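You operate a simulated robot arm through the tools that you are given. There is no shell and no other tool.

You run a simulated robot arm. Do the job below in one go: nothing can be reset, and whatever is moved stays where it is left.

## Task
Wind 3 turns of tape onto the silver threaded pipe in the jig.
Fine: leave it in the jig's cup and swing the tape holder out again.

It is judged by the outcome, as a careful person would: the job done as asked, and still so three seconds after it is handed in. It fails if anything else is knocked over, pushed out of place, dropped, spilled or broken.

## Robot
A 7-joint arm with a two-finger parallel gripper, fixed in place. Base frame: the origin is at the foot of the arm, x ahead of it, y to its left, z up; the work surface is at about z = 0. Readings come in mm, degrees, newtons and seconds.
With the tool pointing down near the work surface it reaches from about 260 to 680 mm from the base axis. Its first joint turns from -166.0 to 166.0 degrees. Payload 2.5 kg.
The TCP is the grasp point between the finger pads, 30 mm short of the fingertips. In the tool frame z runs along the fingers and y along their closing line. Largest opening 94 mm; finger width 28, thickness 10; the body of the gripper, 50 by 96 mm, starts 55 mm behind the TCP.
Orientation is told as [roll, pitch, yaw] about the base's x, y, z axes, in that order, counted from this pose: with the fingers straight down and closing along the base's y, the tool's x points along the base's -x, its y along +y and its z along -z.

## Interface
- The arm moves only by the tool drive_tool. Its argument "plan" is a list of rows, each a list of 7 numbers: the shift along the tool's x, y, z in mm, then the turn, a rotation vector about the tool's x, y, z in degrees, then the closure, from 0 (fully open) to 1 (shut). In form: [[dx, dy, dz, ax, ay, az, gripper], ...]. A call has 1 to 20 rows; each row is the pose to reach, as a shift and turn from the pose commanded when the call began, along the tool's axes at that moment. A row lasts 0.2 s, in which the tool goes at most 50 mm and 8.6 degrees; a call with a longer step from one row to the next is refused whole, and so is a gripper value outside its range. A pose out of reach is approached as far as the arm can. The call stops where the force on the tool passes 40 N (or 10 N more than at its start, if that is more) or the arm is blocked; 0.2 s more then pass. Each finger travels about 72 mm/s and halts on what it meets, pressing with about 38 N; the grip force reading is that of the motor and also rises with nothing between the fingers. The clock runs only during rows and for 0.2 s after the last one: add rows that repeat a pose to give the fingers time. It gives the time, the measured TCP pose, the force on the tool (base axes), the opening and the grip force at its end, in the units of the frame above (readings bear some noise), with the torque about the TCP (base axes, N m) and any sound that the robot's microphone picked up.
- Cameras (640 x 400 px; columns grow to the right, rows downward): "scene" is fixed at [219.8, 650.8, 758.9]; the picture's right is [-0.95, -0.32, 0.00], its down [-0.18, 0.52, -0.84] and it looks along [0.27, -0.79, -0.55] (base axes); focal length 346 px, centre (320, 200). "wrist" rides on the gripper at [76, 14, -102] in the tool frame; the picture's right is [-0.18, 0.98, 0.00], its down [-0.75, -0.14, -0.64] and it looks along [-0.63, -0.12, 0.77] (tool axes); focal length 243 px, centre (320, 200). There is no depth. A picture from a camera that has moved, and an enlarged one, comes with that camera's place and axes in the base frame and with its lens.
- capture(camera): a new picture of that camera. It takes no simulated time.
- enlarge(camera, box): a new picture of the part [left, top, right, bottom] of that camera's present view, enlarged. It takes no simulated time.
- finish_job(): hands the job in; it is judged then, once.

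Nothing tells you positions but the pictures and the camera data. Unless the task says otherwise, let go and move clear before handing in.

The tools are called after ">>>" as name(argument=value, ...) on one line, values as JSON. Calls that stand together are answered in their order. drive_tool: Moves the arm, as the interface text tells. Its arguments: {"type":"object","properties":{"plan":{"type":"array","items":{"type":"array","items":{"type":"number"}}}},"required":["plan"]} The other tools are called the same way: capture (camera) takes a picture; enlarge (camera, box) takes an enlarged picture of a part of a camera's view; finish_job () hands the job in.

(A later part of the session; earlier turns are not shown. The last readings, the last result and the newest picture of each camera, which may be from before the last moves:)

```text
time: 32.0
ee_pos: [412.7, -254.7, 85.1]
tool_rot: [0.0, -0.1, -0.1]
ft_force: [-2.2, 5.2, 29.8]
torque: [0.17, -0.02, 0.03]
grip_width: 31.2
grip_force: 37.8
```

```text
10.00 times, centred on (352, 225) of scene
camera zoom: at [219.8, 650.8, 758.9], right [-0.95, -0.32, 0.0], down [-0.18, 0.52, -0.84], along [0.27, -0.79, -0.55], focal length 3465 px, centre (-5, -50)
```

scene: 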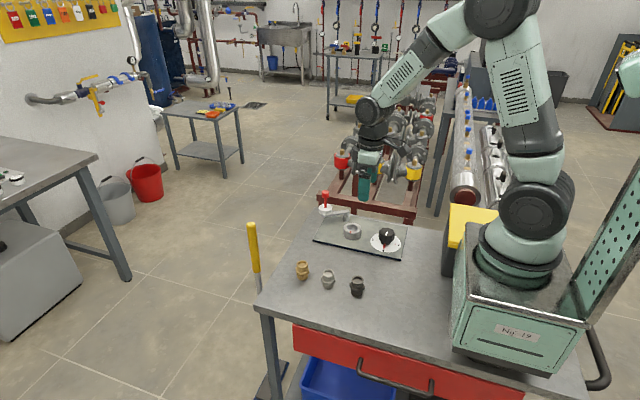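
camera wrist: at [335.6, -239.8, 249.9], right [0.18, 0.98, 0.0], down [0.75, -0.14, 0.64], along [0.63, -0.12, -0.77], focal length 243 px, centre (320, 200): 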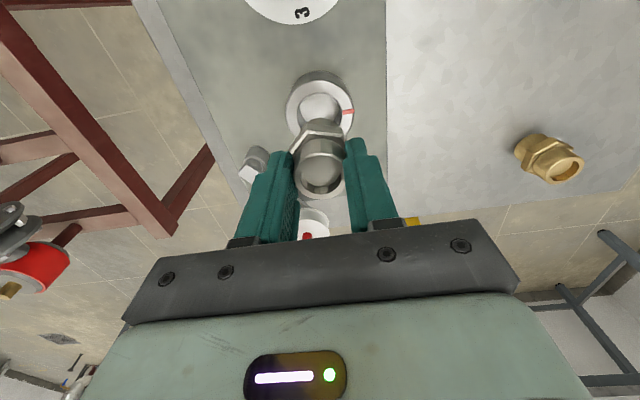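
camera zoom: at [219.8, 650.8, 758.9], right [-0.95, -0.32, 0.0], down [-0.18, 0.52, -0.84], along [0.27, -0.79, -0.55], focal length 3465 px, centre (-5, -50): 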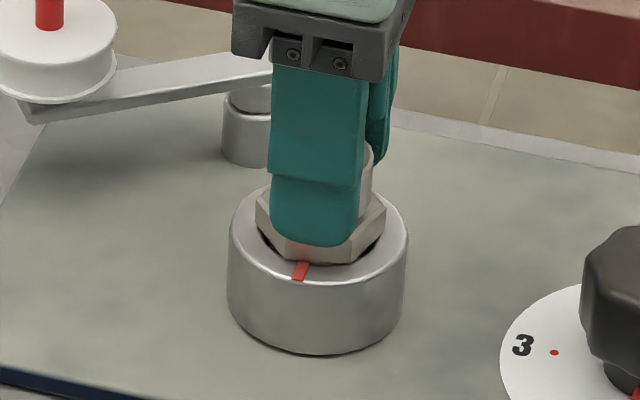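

A 29 N contact force shows the fitting is seated in the cup. I'll open the fingers and rise straight up.

>>> drive_tool(plan=[[0, 0, 0, 0, 0, 0, 0.6], [0, 0, 0, 0, 0, 0, 0.45], [0, 0, 0, 0, 0, 0, 0.3], [0, 0, 0, 0, 0, 0, 0.3]])

>>> drive_tool(plan=[[0, 0, -5, 0, 0, 0, 0.3], [0, 0, -15, 0, 0, 0, 0.3], [0, 0, -30, 0, 0, 0, 0.3], [0, 0, -55, 0, 0, 0, 0.3], [0, 0, -85, 0, 0, 0, 0.3], [0, 0, -85, 0, 0, 0, 0.3]])

>>> capture(camera="wrist")

>>> enlarge(camera="wrist", box=[200, 20, 400, 200])

>>> enlarge(camera="scene", box=[315, 190, 395, 250])

```text
time: 33.0
ee_pos: [411.9, -254.0, 83.3]
tool_rot: [0.1, 0.0, -0.1]
ft_force: [0.7, -1.0, -0.4]
torque: [0.01, 0.03, 0.02]
grip_width: 66.0
grip_force: 0.0
```

```text
time: 34.4
ee_pos: [411.4, -254.4, 168.2]
tool_rot: [-0.1, -0.1, 0.1]
ft_force: [0.0, -0.2, 0.3]
torque: [0.02, -0.02, -0.01]
grip_width: 65.9
grip_force: 0.0
```

```text
taken
camera wrist: at [334.9, -240.1, 271.0], right [0.18, 0.98, 0.0], down [0.75, -0.14, 0.64], along [0.63, -0.12, -0.77], focal length 243 px, centre (320, 200)
```

wrist: 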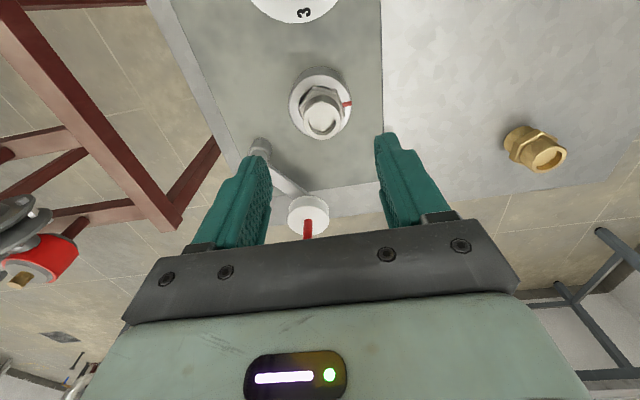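

```text
2.22 times, centred on (300, 110) of wrist
camera zoom: at [334.9, -240.1, 271.0], right [0.18, 0.98, 0.0], down [0.75, -0.14, 0.64], along [0.63, -0.12, -0.77], focal length 539 px, centre (364, 400)
```

zoom: 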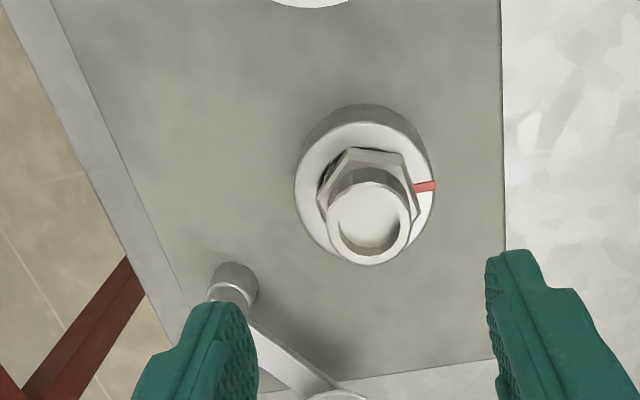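

```text
6.67 times, centred on (355, 220) of scene
camera zoom: at [219.8, 650.8, 758.9], right [-0.95, -0.32, 0.0], down [-0.18, 0.52, -0.84], along [0.27, -0.79, -0.55], focal length 2310 px, centre (87, 67)
```

zoom: 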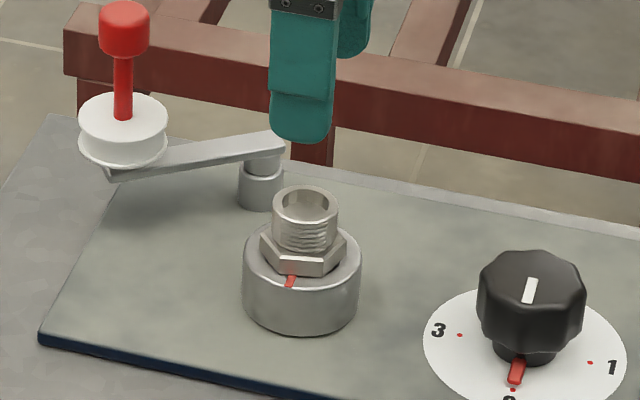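

The fitting is standing in the cup and nothing else moved. I'll zoom in to check it sits upright and fully home, and look at the tape holder in detail.

>>> enlarge(camera="scene", box=[335, 210, 375, 243])

>>> enlarge(camera="scene", box=[310, 180, 360, 225])

>>> enlarge(camera="wrist", box=[280, 55, 370, 150])

```text
12.12 times, centred on (355, 226) of scene
camera zoom: at [219.8, 650.8, 758.9], right [-0.95, -0.32, 0.0], down [-0.18, 0.52, -0.84], along [0.27, -0.79, -0.55], focal length 4200 px, centre (-104, -121)
```

zoom: 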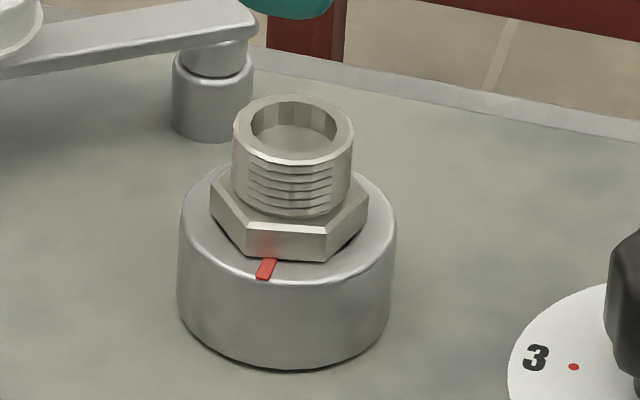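

```text
8.89 times, centred on (335, 202) of scene
camera zoom: at [219.8, 650.8, 758.9], right [-0.95, -0.32, 0.0], down [-0.18, 0.52, -0.84], along [0.27, -0.79, -0.55], focal length 3080 px, centre (187, 178)
```

zoom: 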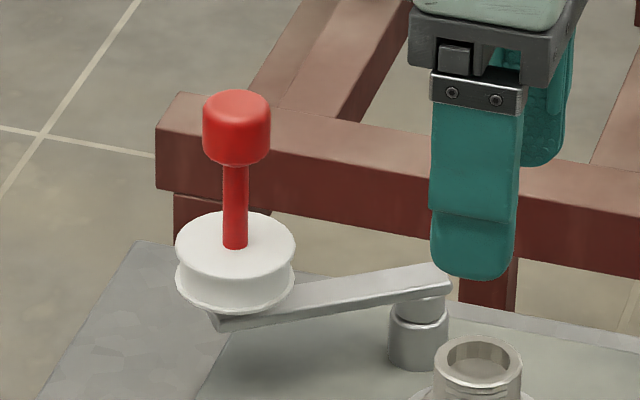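

```text
4.21 times, centred on (325, 102) of wrist
camera zoom: at [334.9, -240.1, 271.0], right [0.18, 0.98, 0.0], down [0.75, -0.14, 0.64], along [0.63, -0.12, -0.77], focal length 1022 px, centre (299, 610)
```

zoom: 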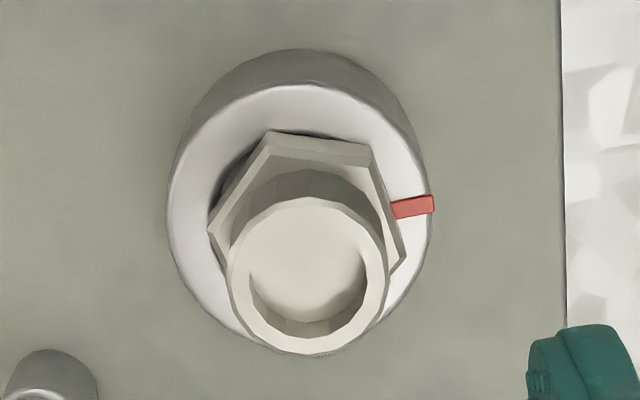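

The fitting sits upright with its hex on the cup rim. Next is the tape holder, so I'll move back a bit with the fingers open to see its pivot, roll and red handle together.

>>> drive_tool(plan=[[4, -15, -30, 0, 0, 0, 0.1], [8, -30, -55, 0, 0, 0, 0], [11.5, -46, -72, 0, 0, 0, 0], [11.5, -46, -72, 0, 0, 0, 0]])

>>> capture(camera="wrist")

>>> enlarge(camera="wrist", box=[240, 70, 400, 230])

>>> enlarge(camera="scene", box=[310, 180, 360, 225])

```text
time: 35.4
ee_pos: [398.9, -300.5, 241.4]
tool_rot: [0.0, 0.0, 0.0]
ft_force: [0.3, 0.7, -0.6]
torque: [0.02, -0.01, 0.04]
grip_width: 93.9
grip_force: 0.1
```

```text
taken
camera wrist: at [321.8, -285.9, 343.5], right [0.18, 0.98, 0.0], down [0.75, -0.14, 0.64], along [0.63, -0.12, -0.77], focal length 243 px, centre (320, 200)
```

wrist: 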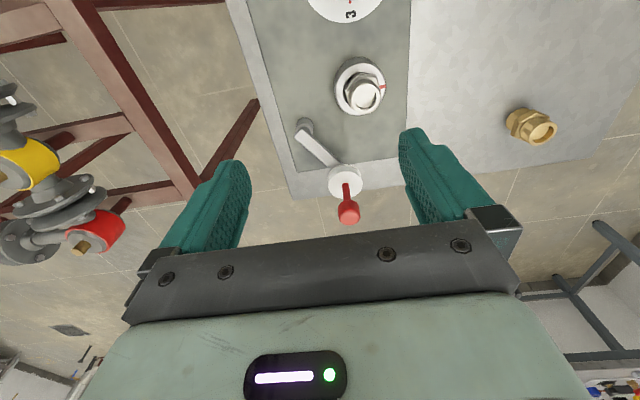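

```text
2.50 times, centred on (320, 150) of wrist
camera zoom: at [321.8, -285.9, 343.5], right [0.18, 0.98, 0.0], down [0.75, -0.14, 0.64], along [0.63, -0.12, -0.77], focal length 606 px, centre (320, 325)
```

zoom: 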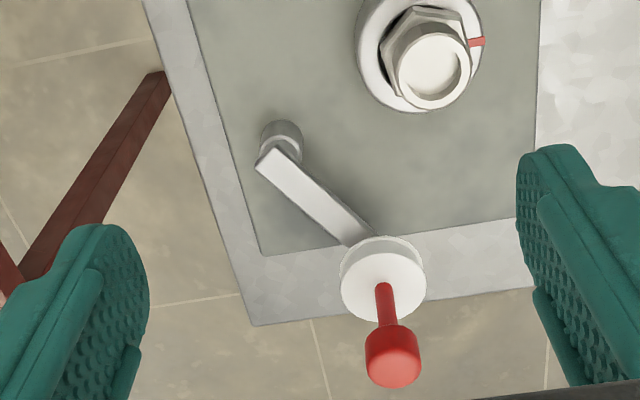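

```text
8.89 times, centred on (335, 202) of scene
camera zoom: at [219.8, 650.8, 758.9], right [-0.95, -0.32, 0.0], down [-0.18, 0.52, -0.84], along [0.27, -0.79, -0.55], focal length 3080 px, centre (187, 178)
```

zoom: 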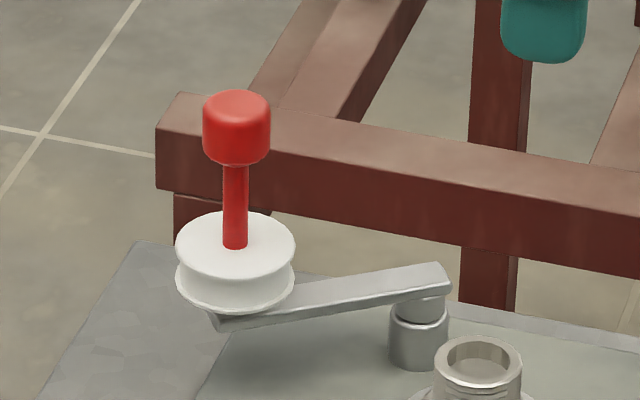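

I now place the handle axis at about (518,-287) with the red knob at z≈123–145, and the holder's pivot at about (453,-331). The arm is about 79 mm long and points at 34°. I'll move above the handle, turning the tool so the fingers close along the swing direction.

>>> drive_tool(plan=[[-20, 2, 0, 0, 0, -6, 0], [-40, 4.5, 0, 0, 0, -12, 0], [-60, 7, 0, 0, 0, -18, 0.1], [-80, 9, 5, 0, 0, -24, 0.2], [-100, 11, 15, 0, 0, -30, 0.3], [-119.6, 13.2, 30, 0, 0, -34, 0.35], [-119.6, 13.2, 30, 0, 0, -34, 0.35]])

>>> capture(camera="wrist")

>>> enlarge(camera="scene", box=[300, 150, 380, 230])

```text
time: 37.0
ee_pos: [520.8, -286.2, 211.7]
tool_rot: [0.0, 0.1, 34.0]
ft_force: [0.1, -0.3, -0.7]
torque: [0.02, -0.02, 0.0]
grip_width: 61.3
grip_force: 0.1
```

```text
taken
camera wrist: at [448.6, -317.5, 313.3], right [-0.4, 0.92, 0.0], down [0.7, 0.3, 0.64], along [0.59, 0.26, -0.77], focal length 243 px, centre (320, 200)
```

wrist: 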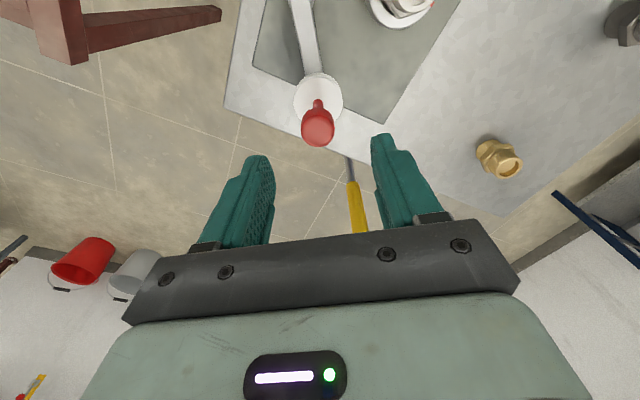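

```text
5.00 times, centred on (340, 190) of scene
camera zoom: at [219.8, 650.8, 758.9], right [-0.95, -0.32, 0.0], down [-0.18, 0.52, -0.84], along [0.27, -0.79, -0.55], focal length 1732 px, centre (220, 250)
```

zoom: 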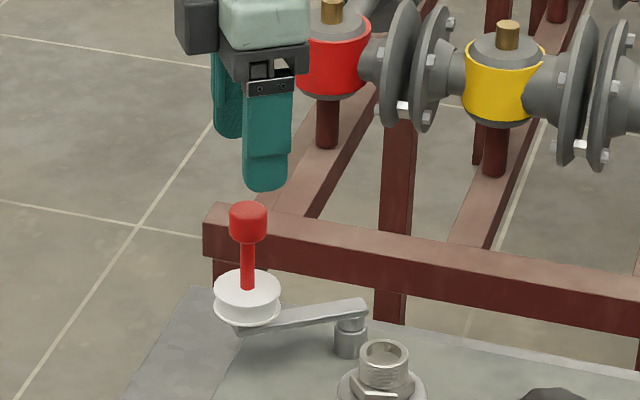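

The tool turned freely and sits above the handle. I'll zoom in to check the centering over the red knob.

>>> enlarge(camera="wrist", box=[270, 60, 370, 160])

```text
4.00 times, centred on (320, 110) of wrist
camera zoom: at [448.6, -317.5, 313.3], right [-0.4, 0.92, 0.0], down [0.7, 0.3, 0.64], along [0.59, 0.26, -0.77], focal length 970 px, centre (320, 560)
```

zoom: 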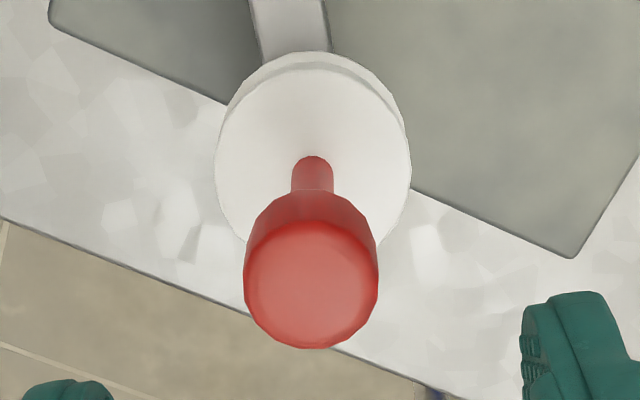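

The knob is within about 2 mm of center. I'll correct that, descend so the fingers straddle the red knob, and narrow them to a loose cage of about 31 mm.

>>> drive_tool(plan=[[1, -1.6, 20, 0, 0, 0, 0.35], [1, -1.6, 40, 0, 0, 0, 0.35], [1, -1.6, 55, 0, 0, 0, 0.35], [1, -1.6, 62, 0, 0, 0, 0.35], [1, -1.6, 62, 0, 0, 0, 0.5], [1, -1.6, 62, 0, 0, 0, 0.6], [1, -1.6, 62, 0, 0, 0, 0.67], [1, -1.6, 62, 0, 0, 0, 0.67]])

>>> capture(camera="wrist")

>>> enlarge(camera="scene", box=[300, 150, 380, 230])

```text
time: 38.8
ee_pos: [520.8, -288.7, 148.7]
tool_rot: [-0.1, 0.0, 34.0]
ft_force: [0.9, -0.3, 0.3]
torque: [-0.03, 0.0, 0.02]
grip_width: 30.9
grip_force: 0.1
```

```text
taken
camera wrist: at [448.4, -319.7, 251.0], right [-0.4, 0.92, 0.0], down [0.7, 0.3, 0.64], along [0.59, 0.25, -0.77], focal length 243 px, centre (320, 200)
```

wrist: 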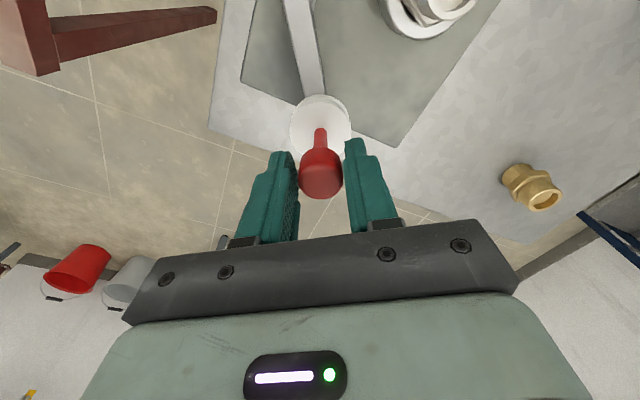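

```text
5.00 times, centred on (340, 190) of scene
camera zoom: at [219.8, 650.8, 758.9], right [-0.95, -0.32, 0.0], down [-0.18, 0.52, -0.84], along [0.27, -0.79, -0.55], focal length 1732 px, centre (220, 250)
```

zoom: 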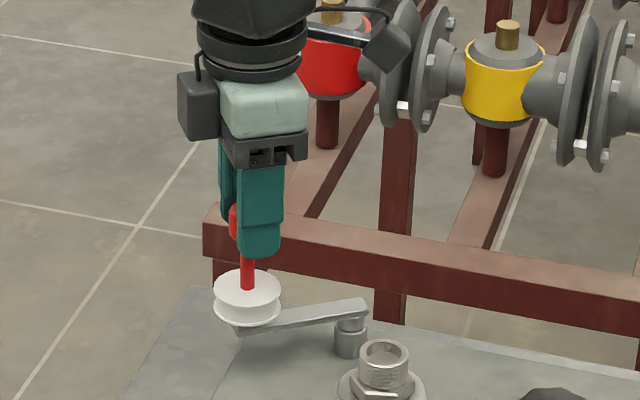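

The knob is caged with about 2 mm clearance on each side. I'll begin the swing with a small 10° arc toward the cup, to check that the holder follows.

>>> drive_tool(plan=[[0.05, 3.4, 0, 0, 0, -2.5, 0.67], [0.2, 6.9, 0, 0, 0, -5, 0.67], [0.5, 10.3, 0, 0, 0, -7.5, 0.67], [1.0, 13.7, 0, 0, 0, -10, 0.67], [1.0, 13.7, 0, 0, 0, -10, 0.67]])

>>> capture(camera="wrist")

>>> enlarge(camera="scene", box=[300, 150, 380, 230])

```text
time: 40.0
ee_pos: [512.7, -278.5, 148.9]
tool_rot: [0.0, -0.2, 44.0]
ft_force: [-0.6, -0.9, 0.5]
torque: [0.01, -0.02, 0.0]
grip_width: 31.3
grip_force: 0.0
```

```text
taken
camera wrist: at [446.7, -320.6, 251.1], right [-0.55, 0.83, 0.0], down [0.64, 0.42, 0.64], along [0.54, 0.35, -0.77], focal length 243 px, centre (320, 200)
```

wrist: 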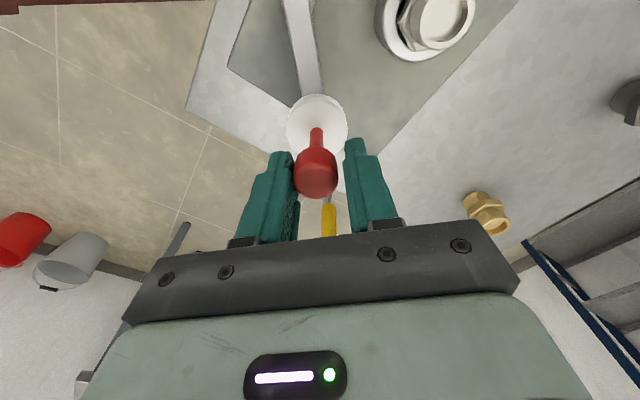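

```text
5.00 times, centred on (340, 190) of scene
camera zoom: at [219.8, 650.8, 758.9], right [-0.95, -0.32, 0.0], down [-0.18, 0.52, -0.84], along [0.27, -0.79, -0.55], focal length 1732 px, centre (220, 250)
```

zoom: 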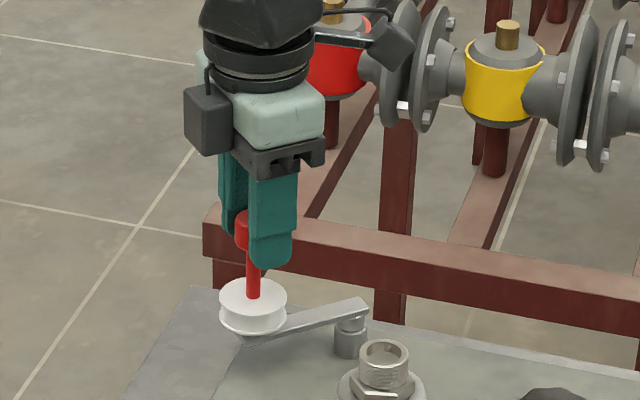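

The holder follows smoothly with almost no force. I'll continue the arc another 35° and look again before contact with the pipe.

>>> drive_tool(plan=[[0.07, 3.43, 0, 0, 0, -2.5, 0.67], [0.3, 6.86, 0, 0, 0, -5, 0.67], [0.67, 10.27, 0, 0, 0, -7.5, 0.67], [1.2, 13.67, 0, 0, 0, -10, 0.67], [1.87, 17.03, 0, 0, 0, -12.5, 0.67], [2.68, 20.37, 0, 0, 0, -15, 0.67], [3.64, 23.67, 0, 0, 0, -17.5, 0.67], [4.75, 26.92, 0, 0, 0, -20, 0.67], [5.99, 30.12, 0, 0, 0, -22.5, 0.67], [7.37, 33.26, 0, 0, 0, -25, 0.67], [8.89, 36.34, 0, 0, 0, -27.5, 0.67], [10.54, 39.35, 0, 0, 0, -30, 0.67], [12.33, 42.28, 0, 0, 0, -32.5, 0.67], [14.23, 45.14, 0, 0, 0, -35, 0.67], [14.23, 45.14, 0, 0, 0, -35, 0.67]])

>>> capture(camera="wrist")

>>> enlarge(camera="scene", box=[310, 170, 390, 240])

```text
time: 43.2
ee_pos: [470.0, -255.7, 148.2]
tool_rot: [0.0, 0.0, 79.0]
ft_force: [0.1, -0.6, 0.0]
torque: [0.02, 0.01, 0.03]
grip_width: 31.4
grip_force: 0.1
```

```text
taken
camera wrist: at [440.8, -327.5, 251.0], right [-0.93, 0.37, 0.0], down [0.28, 0.71, 0.64], along [0.24, 0.6, -0.77], focal length 243 px, centre (320, 200)
```

wrist: 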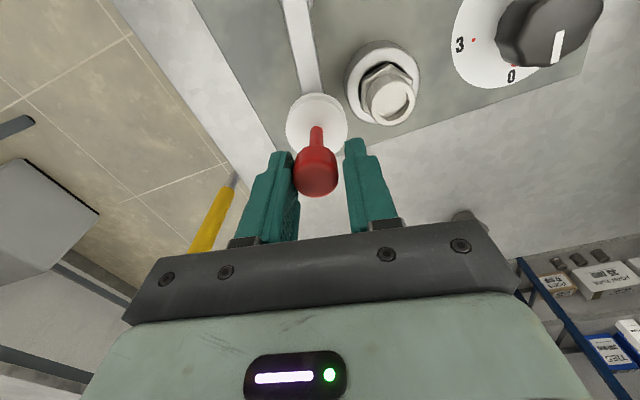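

```text
5.71 times, centred on (350, 205) of scene
camera zoom: at [219.8, 650.8, 758.9], right [-0.95, -0.32, 0.0], down [-0.18, 0.52, -0.84], along [0.27, -0.79, -0.55], focal length 1980 px, centre (149, 171)
```

zoom: 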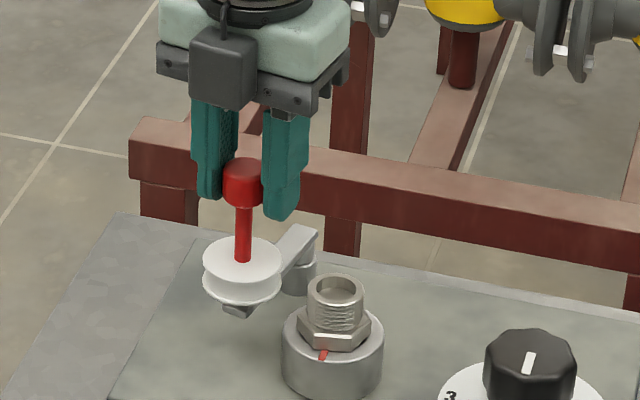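

About 15 mm of gap remains between the roll and the pipe. I'll swing another 8° and re-check.

>>> drive_tool(plan=[[0.05, 2.75, 0, 0, 0, -2, 0.67], [0.2, 5.5, 0, 0, 0, -4, 0.67], [0.43, 8.2, 0, 0, 0, -6, 0.67], [0.77, 10.95, 0, 0, 0, -8, 0.67], [0.77, 10.95, 0, 0, 0, -8, 0.67]])

>>> enlarge(camera="wrist", box=[260, 30, 440, 200])

>>> enlarge(camera="scene", box=[320, 185, 380, 245])

```text
time: 44.4
ee_pos: [459.7, -254.5, 148.3]
tool_rot: [0.0, 0.0, 87.0]
ft_force: [-0.9, 0.7, -0.8]
torque: [0.04, 0.0, -0.01]
grip_width: 31.2
grip_force: 0.1
```

```text
2.35 times, centred on (350, 115) of wrist
camera zoom: at [440.8, -329.3, 250.9], right [-0.97, 0.24, 0.0], down [0.18, 0.75, 0.64], along [0.15, 0.62, -0.77], focal length 571 px, centre (249, 400)
```

zoom: 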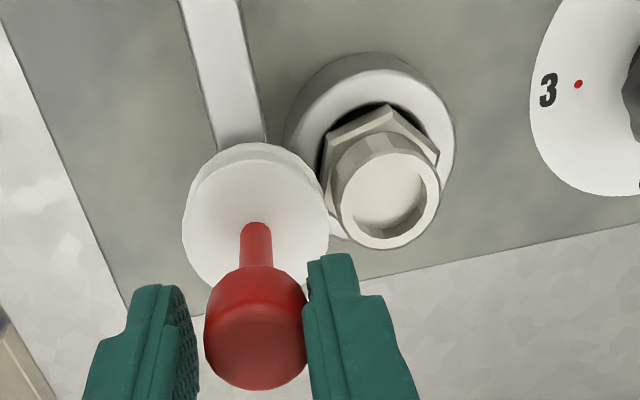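

```text
6.67 times, centred on (350, 215) of scene
camera zoom: at [219.8, 650.8, 758.9], right [-0.95, -0.32, 0.0], down [-0.18, 0.52, -0.84], along [0.27, -0.79, -0.55], focal length 2310 px, centre (120, 100)
```

zoom: 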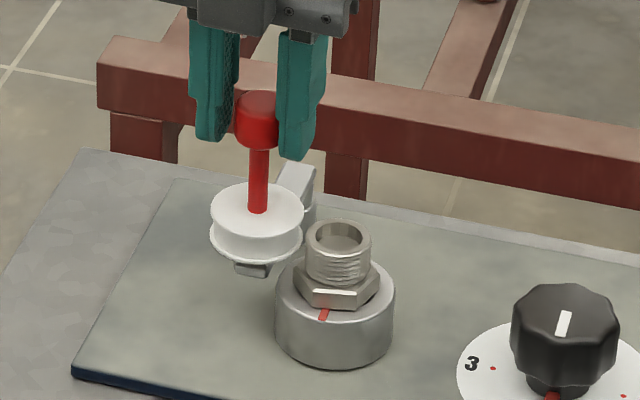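

The roll is now almost touching the pipe, and the knob has shifted to the leading finger as if the holder carried itself in. I'll move 1.5° further and see whether it makes contact.

>>> drive_tool(plan=[[0.0, 1, 0, 0, 0, -0.75, 0.67], [0.03, 2.1, 0, 0, 0, -1.5, 0.67], [0.03, 2.1, 0, 0, 0, -1.5, 0.67]])

>>> enlarge(camera="wrist", box=[260, 30, 440, 200])

>>> enlarge(camera="scene", box=[330, 200, 370, 240])

```text
time: 45.2
ee_pos: [458.1, -253.8, 148.5]
tool_rot: [0.0, 0.0, 88.5]
ft_force: [0.6, 0.1, 0.4]
torque: [0.0, 0.01, -0.03]
grip_width: 31.2
grip_force: 0.1
```

```text
2.35 times, centred on (350, 115) of wrist
camera zoom: at [440.6, -329.7, 250.8], right [-0.98, 0.21, 0.0], down [0.16, 0.75, 0.64], along [0.13, 0.63, -0.77], focal length 571 px, centre (249, 400)
```

zoom: 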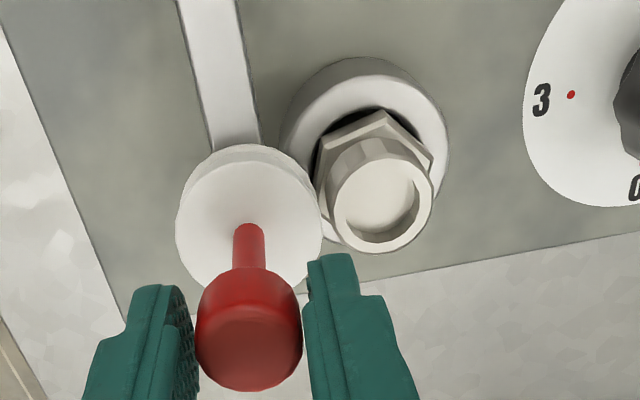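

```text
10.00 times, centred on (350, 220) of scene
camera zoom: at [219.8, 650.8, 758.9], right [-0.95, -0.32, 0.0], down [-0.18, 0.52, -0.84], along [0.27, -0.79, -0.55], focal length 3465 px, centre (20, 0)
```

zoom: 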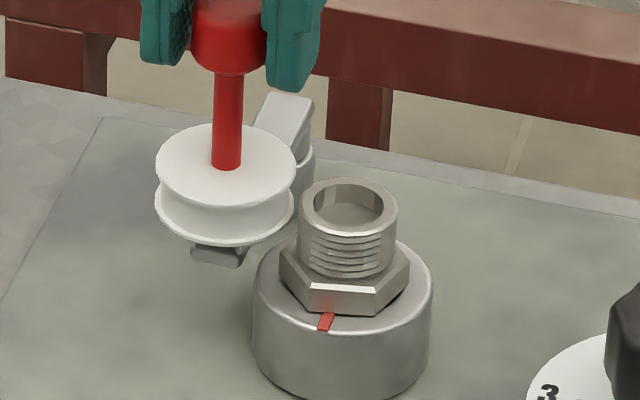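

Still a hair of gap and no force. I'll swing in by small increments until I feel contact.

>>> drive_tool(plan=[[0.0, 0.7, 0, 0, 0, -0.5, 0.67], [0.02, 1.4, 0, 0, 0, -1.0, 0.67], [0.04, 2.1, 0, 0, 0, -1.5, 0.67], [0.04, 2.1, 0, 0, 0, -1.5, 0.67]])

>>> drive_tool(plan=[[0.0, 0.7, 0, 0, 0, -0.5, 0.67], [0.02, 1.4, 0, 0, 0, -1.0, 0.67], [0.04, 2.1, 0, 0, 0, -1.5, 0.67], [0.04, 2.1, 0, 0, 0, -1.5, 0.67]])

>>> enlarge(camera="wrist", box=[260, 30, 440, 200])

>>> enlarge(camera="scene", box=[330, 200, 370, 240])

```text
time: 46.2
ee_pos: [454.8, -253.6, 148.0]
tool_rot: [0.0, 0.1, 90.1]
ft_force: [-0.1, 0.1, 0.1]
torque: [-0.01, 0.0, -0.01]
grip_width: 31.2
grip_force: 0.4
```

```text
time: 47.2
ee_pos: [453.6, -253.9, 148.7]
tool_rot: [-0.2, 0.0, 91.6]
ft_force: [5.2, -1.5, 1.3]
torque: [-0.01, -0.03, -0.01]
grip_width: 33.8
grip_force: 2.4
```

```text
2.35 times, centred on (350, 115) of wrist
camera zoom: at [440.3, -330.2, 250.5], right [-0.99, 0.16, 0.0], down [0.12, 0.76, 0.64], along [0.1, 0.63, -0.77], focal length 571 px, centre (249, 400)
```

zoom: 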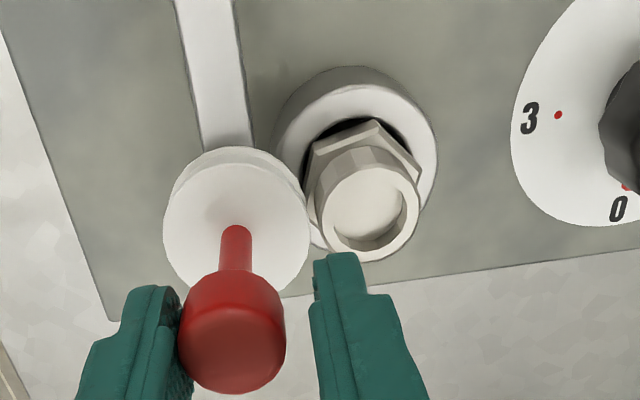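

```text
10.00 times, centred on (350, 220) of scene
camera zoom: at [219.8, 650.8, 758.9], right [-0.95, -0.32, 0.0], down [-0.18, 0.52, -0.84], along [0.27, -0.79, -0.55], focal length 3465 px, centre (20, 0)
```

zoom: 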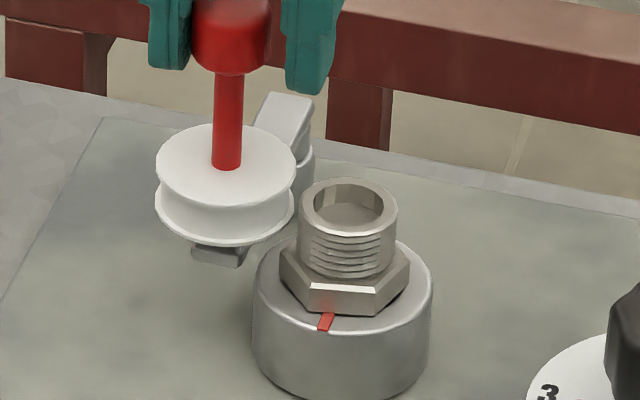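

Contact: a 5 N reaction, and the roll stopped against the pipe. I'll open the fingers, rise straight up, and check that the holder stays in.

>>> drive_tool(plan=[[0, -1, 0, 0, 0, 0, 0.55], [0, -1, 0, 0, 0, 0, 0.4], [0, -1, 0, 0, 0, 0, 0.35], [0, -1, -10, 0, 0, 0, 0.35], [0, -1, -25, 0, 0, 0, 0.35], [0, -1, -50, 0, 0, 0, 0.35], [0, -1, -80, 0, 0, 0, 0.35], [0, -1, -80, 0, 0, 0, 0.35]])

>>> capture(camera="wrist")

>>> enlarge(camera="scene", box=[325, 190, 405, 250])

```text
time: 49.0
ee_pos: [452.4, -255.2, 230.2]
tool_rot: [-0.1, 0.1, 91.5]
ft_force: [-0.4, -0.7, -0.4]
torque: [-0.04, -0.01, 0.02]
grip_width: 60.9
grip_force: 0.1
```

```text
taken
camera wrist: at [440.3, -331.5, 331.8], right [-0.99, 0.16, 0.0], down [0.12, 0.76, 0.64], along [0.1, 0.63, -0.77], focal length 243 px, centre (320, 200)
```

wrist: 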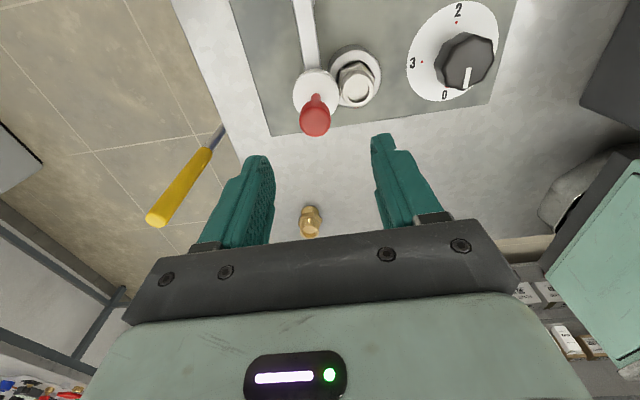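

```text
6.67 times, centred on (365, 220) of scene
camera zoom: at [219.8, 650.8, 758.9], right [-0.95, -0.32, 0.0], down [-0.18, 0.52, -0.84], along [0.27, -0.79, -0.55], focal length 2310 px, centre (20, 67)
```

zoom: 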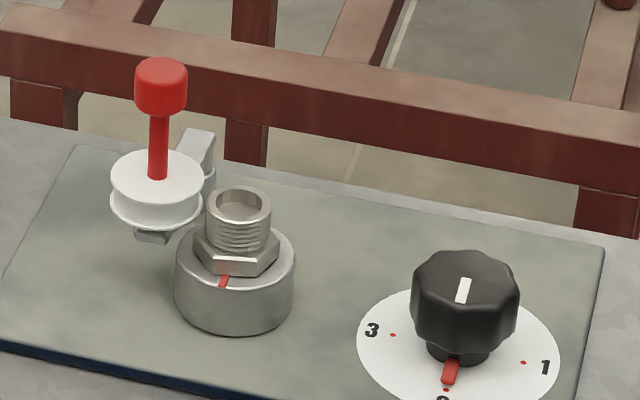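

The holder stays in against the pipe. Now I'll move over to the dial knob near (299,-255), turning the tool back clockwise to leave room for counter-clockwise turning (0→1→2→3).

>>> drive_tool(plan=[[-0.2, 8, 0, 0, 0, 8, 0.35], [-0.4, 16, 0, 0, 0, 16, 0.35], [-0.6, 24, 0, 0, 0, 24, 0.3], [-0.8, 32, 0, 0, 0, 32, 0.3], [-1, 40, 0, 0, 0, 40, 0.2], [-1.2, 48, 0, 0, 0, 48, 0.2], [-1.5, 57, 0, 0, 0, 56, 0.1], [-1.7, 65, 0, 0, 0, 64, 0.1], [-1.9, 73, 0, 0, 0, 72, 0], [-2.1, 81, 0, 0, 0, 80, 0], [-2.3, 89, 0, 0, 0, 88, 0], [-2.5, 97, 0, 0, 0, 96, 0], [-2.7, 105, 0, 0, 0, 104, 0], [-2.9, 113, 0, 0, 0, 112, 0], [-3.1, 121, 0, 0, 0, 120, 0], [-3.3, 129, 0, 0, 0, 128, 0], [-3.6, 138, 0, 0, 0, 136, 0], [-3.8, 146, 0, 0, 0, 144, 0], [-4, 153.4, 0, 0, 0, 151.5, 0], [-4, 153.4, 0, 0, 0, 151.5, 0]])

>>> capture(camera="wrist")

>>> capture(camera="scene")

```text
time: 53.2
ee_pos: [299.1, -252.2, 228.6]
tool_rot: [0.0, 0.0, -60.3]
ft_force: [-0.9, 0.7, 0.4]
torque: [0.0, 0.03, -0.01]
grip_width: 94.1
grip_force: 0.0
```

```text
taken
camera wrist: at [272.9, -179.7, 330.9], right [0.94, 0.33, 0.0], down [0.25, -0.72, 0.64], along [0.21, -0.61, -0.77], focal length 243 px, centre (320, 200)
```

wrist: 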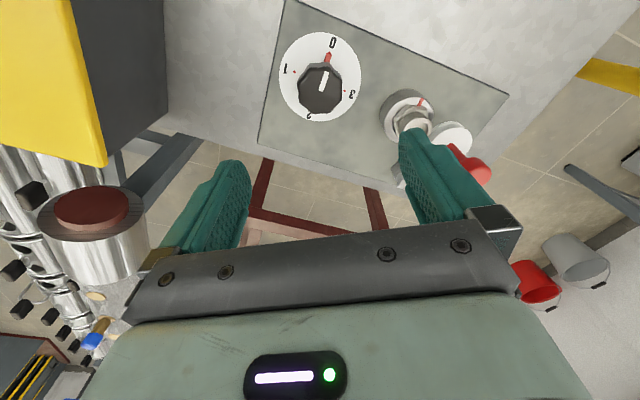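

```text
taken
```

scene: 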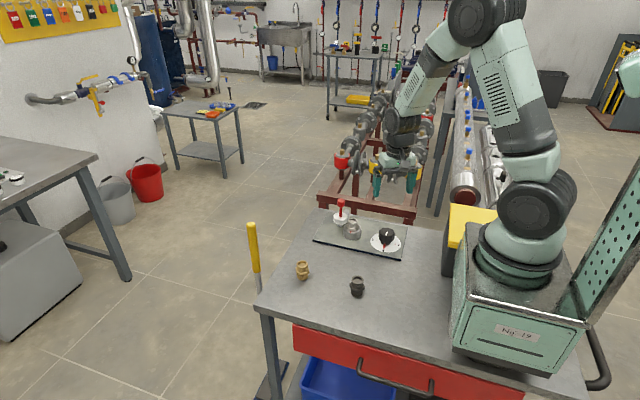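

The tool is above the knob at yaw -60 and clear of the yellow box behind it, which ends at x≈121. I'll zoom in to center precisely on the knob axis.

>>> enlarge(camera="wrist", box=[270, 25, 370, 125])

>>> enlarge(camera="scene", box=[360, 215, 410, 260])

>>> enlarge(camera="scene", box=[325, 195, 370, 240])

```text
4.00 times, centred on (320, 75) of wrist
camera zoom: at [272.9, -179.7, 330.9], right [0.94, 0.33, 0.0], down [0.25, -0.72, 0.64], along [0.21, -0.61, -0.77], focal length 970 px, centre (320, 700)
```

zoom: 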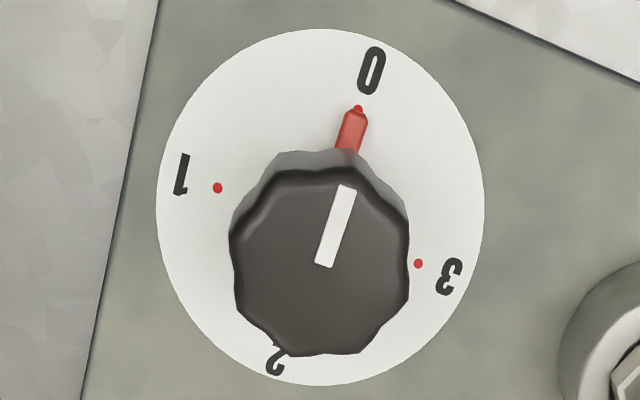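

```text
8.89 times, centred on (385, 238) of scene
camera zoom: at [219.8, 650.8, 758.9], right [-0.95, -0.32, 0.0], down [-0.18, 0.52, -0.84], along [0.27, -0.79, -0.55], focal length 3080 px, centre (-258, -133)
```

zoom: 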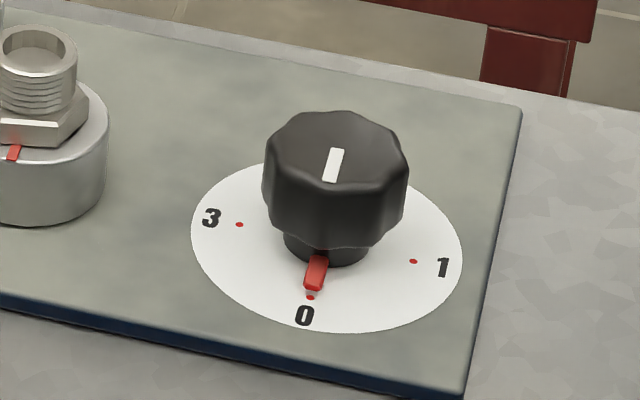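

```text
8.89 times, centred on (348, 218) of scene
camera zoom: at [219.8, 650.8, 758.9], right [-0.95, -0.32, 0.0], down [-0.18, 0.52, -0.84], along [0.27, -0.79, -0.55], focal length 3080 px, centre (76, 44)
```

zoom: 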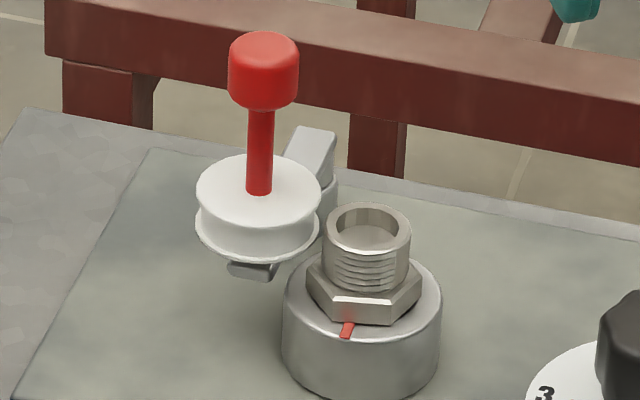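

The knob axis is about 2 mm ahead of the tool axis, at roughly (299.4,-254.3). I'll correct for that and descend part way to verify.

>>> drive_tool(plan=[[-2, 0, 30, 0, 0, 0, 0], [-2, 0, 65, 0, 0, 0, 0], [-2, 0, 100, 0, 0, 0, 0], [-2, 0, 120, 0, 0, 0, 0], [-2, 0, 120, 0, 0, 0, 0]])

>>> capture(camera="wrist")

>>> enlarge(camera="wrist", box=[240, 30, 400, 190])

>>> enlarge(camera="scene", box=[345, 190, 425, 260])

```text
time: 54.4
ee_pos: [301.2, -256.3, 108.0]
tool_rot: [0.0, 0.1, -60.0]
ft_force: [-0.5, -0.3, 0.2]
torque: [-0.02, 0.01, -0.02]
grip_width: 94.0
grip_force: 0.1
```

```text
taken
camera wrist: at [275.1, -182.3, 210.9], right [0.94, 0.33, 0.0], down [0.25, -0.72, 0.64], along [0.21, -0.61, -0.77], focal length 243 px, centre (320, 200)
```

wrist: 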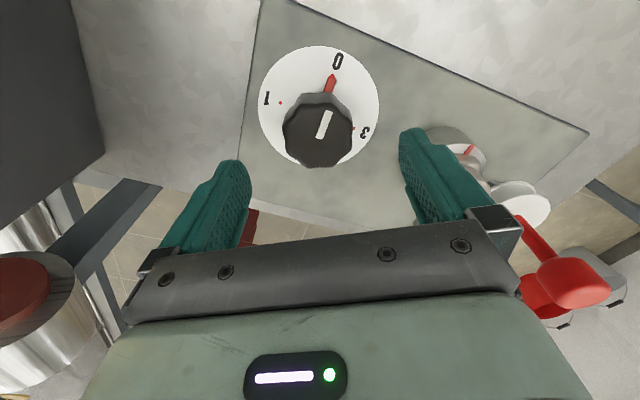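

```text
2.50 times, centred on (320, 110) of wrist
camera zoom: at [275.1, -182.3, 210.9], right [0.94, 0.33, 0.0], down [0.25, -0.72, 0.64], along [0.21, -0.61, -0.77], focal length 606 px, centre (320, 425)
```

zoom: 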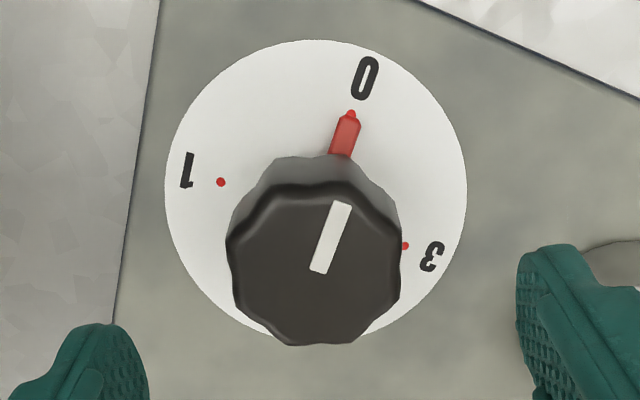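

```text
5.71 times, centred on (385, 225) of scene
camera zoom: at [219.8, 650.8, 758.9], right [-0.95, -0.32, 0.0], down [-0.18, 0.52, -0.84], along [0.27, -0.79, -0.55], focal length 1980 px, centre (-51, 57)
```

zoom: 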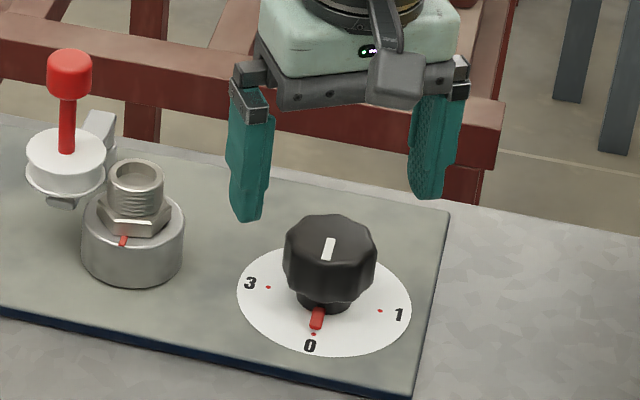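

The knob is about 1.5 mm off along the closing line. I'll correct that, lower the fingers around the knob and close on it.

>>> drive_tool(plan=[[0, -1.5, 15, 0, 0, 0, 0], [0, -1.5, 30, 0, 0, 0, 0], [0, -1.5, 45, 0, 0, 0, 0], [0, -1.5, 52.5, 0, 0, 0, 0], [0, -1.5, 52.5, 0, 0, 0, 0.2], [0, -1.5, 52.5, 0, 0, 0, 0.4], [0, -1.5, 52.5, 0, 0, 0, 0.6], [0, -1.5, 52.5, 0, 0, 0, 0.6], [0, -1.5, 52.5, 0, 0, 0, 0.6]])

>>> capture(camera="wrist")

>>> enlarge(camera="scene", box=[345, 190, 425, 260])

```text
time: 56.4
ee_pos: [299.8, -257.3, 57.0]
tool_rot: [0.1, 0.0, -60.0]
ft_force: [12.3, 8.3, -7.2]
torque: [-0.12, -0.13, -0.01]
grip_width: 50.2
grip_force: 45.1
```

```text
taken
camera wrist: at [274.1, -183.2, 159.4], right [0.94, 0.33, 0.0], down [0.25, -0.72, 0.64], along [0.21, -0.6, -0.77], focal length 243 px, centre (320, 200)
```

wrist: 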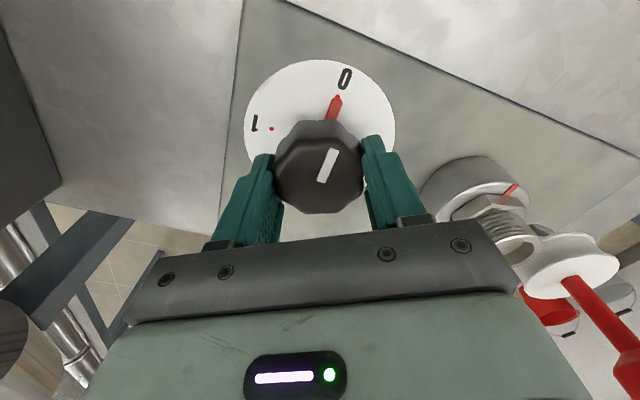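

```text
5.71 times, centred on (385, 225) of scene
camera zoom: at [219.8, 650.8, 758.9], right [-0.95, -0.32, 0.0], down [-0.18, 0.52, -0.84], along [0.27, -0.79, -0.55], focal length 1980 px, centre (-51, 57)
```

zoom: 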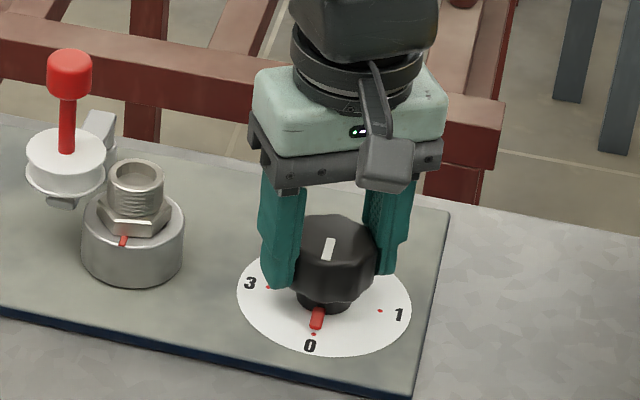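

Gripped at 50 mm with a small sideways load, meaning I'm about 0.7 mm off axis. I'll relieve that and try a slow 15° counter-clockwise turn while watching the pointer and cup.

>>> drive_tool(plan=[[0, 0.7, 0, 0, 0, 0, 0.6], [0, 0.7, 0, 0, 0, 0, 0.6], [0, 0.7, 0, 0, 0, -3, 0.6], [0, 0.7, 0, 0, 0, -6, 0.6], [0, 0.7, 0, 0, 0, -9, 0.6], [0, 0.7, 0, 0, 0, -12, 0.6], [0, 0.7, 0, 0, 0, -15, 0.6], [0, 0.7, 0, 0, 0, -15, 0.6]])

>>> capture(camera="wrist")

>>> enlarge(camera="scene", box=[325, 190, 415, 260])

```text
time: 58.2
ee_pos: [301.2, -256.0, 56.4]
tool_rot: [0.0, 0.0, -44.9]
ft_force: [4.1, 17.7, 24.7]
torque: [0.08, -0.11, -0.01]
grip_width: 49.8
grip_force: 45.7
```

```text
taken
camera wrist: at [256.2, -191.9, 159.3], right [0.82, 0.57, 0.0], down [0.43, -0.63, 0.64], along [0.36, -0.53, -0.77], focal length 243 px, centre (320, 200)
```

wrist: 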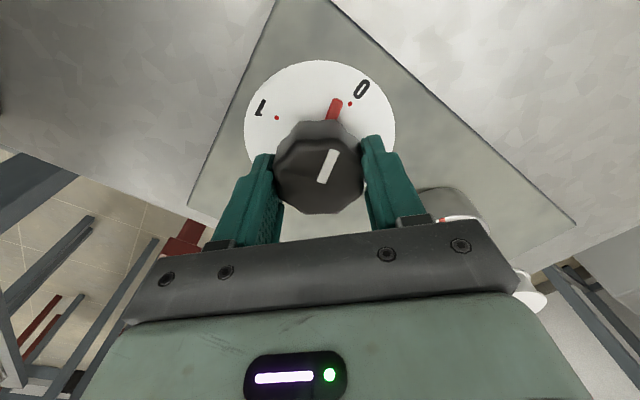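

```text
5.71 times, centred on (370, 225) of scene
camera zoom: at [219.8, 650.8, 758.9], right [-0.95, -0.32, 0.0], down [-0.18, 0.52, -0.84], along [0.27, -0.79, -0.55], focal length 1980 px, centre (34, 57)
```

zoom: 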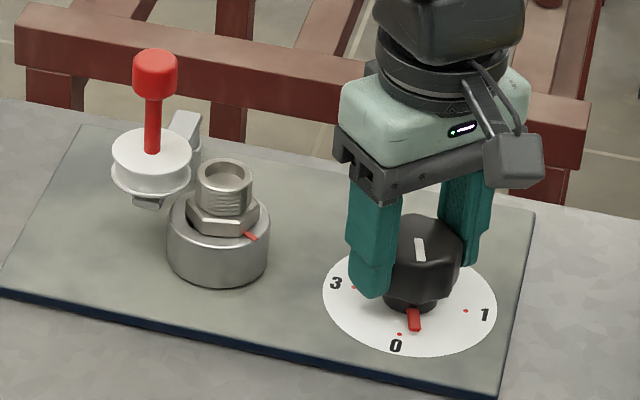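

The pointer turns 1:1 with the knob and the cup turns about four times as fast, so 0→3 (270° of knob) gives 3 turns. I'll check the pipe for tape before going on.

>>> enlarge(camera="scene", box=[325, 200, 365, 240])

>>> enlarge(camera="scene", box=[370, 220, 410, 250])

```text
10.00 times, centred on (345, 220) of scene
camera zoom: at [219.8, 650.8, 758.9], right [-0.95, -0.32, 0.0], down [-0.18, 0.52, -0.84], along [0.27, -0.79, -0.55], focal length 3465 px, centre (70, 0)
```

zoom: 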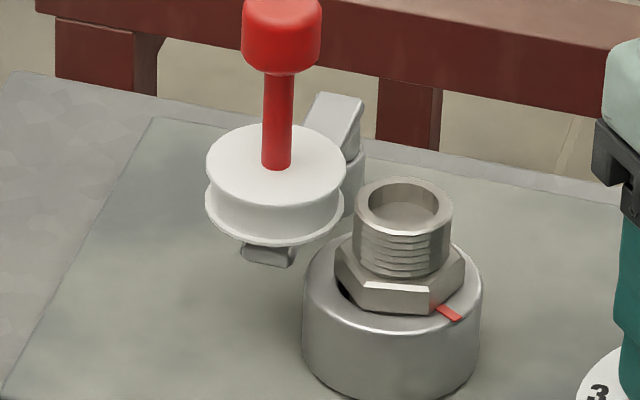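

```text
13.33 times, centred on (390, 235) of scene
camera zoom: at [219.8, 650.8, 758.9], right [-0.95, -0.32, 0.0], down [-0.18, 0.52, -0.84], along [0.27, -0.79, -0.55], focal length 4620 px, centre (-613, -267)
```

zoom: 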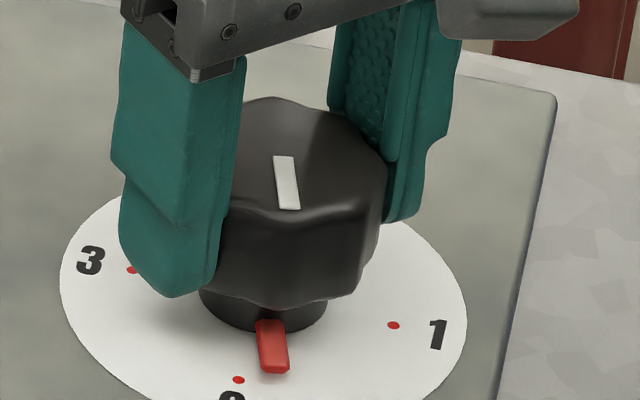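

No tape is visible yet at this small angle, and there's a vertical and lateral load building on the grip. I'll first relieve that load, then turn further toward 1 in small steps.

>>> drive_tool(plan=[[0.4, 0.4, -0.8, 0, 0, 0, 0.6], [0.4, 0.4, -0.8, 0, 0, 0, 0.6]])

>>> drive_tool(plan=[[0, 0, 0, 0, 0, -3, 0.6], [0, 0, 0, 0, 0, -6, 0.6], [0, 0, 0, 0, 0, -9, 0.6], [0, 0, 0, 0, 0, -12, 0.6], [0, 0, 0, 0, 0, -15, 0.6], [0, 0, 0, 0, 0, -15, 0.6]])

>>> enlarge(camera="scene", box=[325, 190, 415, 260])

>>> enlarge(camera="scene", box=[325, 200, 365, 240])

```text
time: 58.8
ee_pos: [301.0, -255.4, 56.3]
tool_rot: [-0.1, -0.1, -44.9]
ft_force: [11.6, 9.0, -14.6]
torque: [-0.24, -0.63, -0.02]
grip_width: 49.6
grip_force: 44.7
```

```text
time: 60.2
ee_pos: [300.7, -255.0, 57.4]
tool_rot: [0.0, 0.2, -30.0]
ft_force: [-1.8, 6.3, 13.9]
torque: [0.65, 0.3, 0.04]
grip_width: 49.5
grip_force: 44.8
```

```text
5.71 times, centred on (370, 225) of scene
camera zoom: at [219.8, 650.8, 758.9], right [-0.95, -0.32, 0.0], down [-0.18, 0.52, -0.84], along [0.27, -0.79, -0.55], focal length 1980 px, centre (34, 57)
```

zoom: 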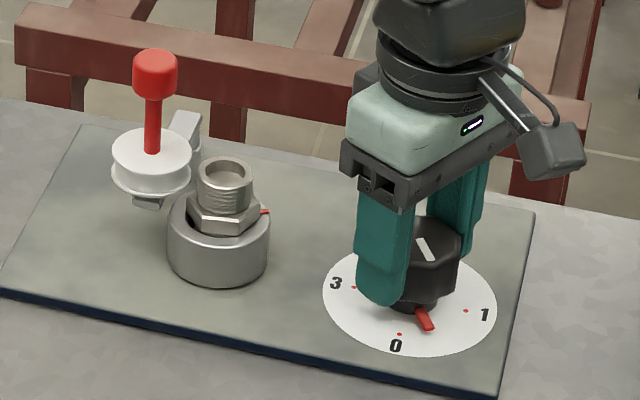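

```text
10.00 times, centred on (345, 220) of scene
camera zoom: at [219.8, 650.8, 758.9], right [-0.95, -0.32, 0.0], down [-0.18, 0.52, -0.84], along [0.27, -0.79, -0.55], focal length 3465 px, centre (70, 0)
```

zoom: 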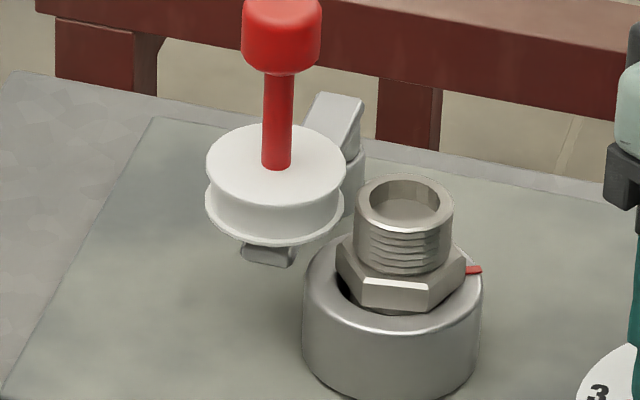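

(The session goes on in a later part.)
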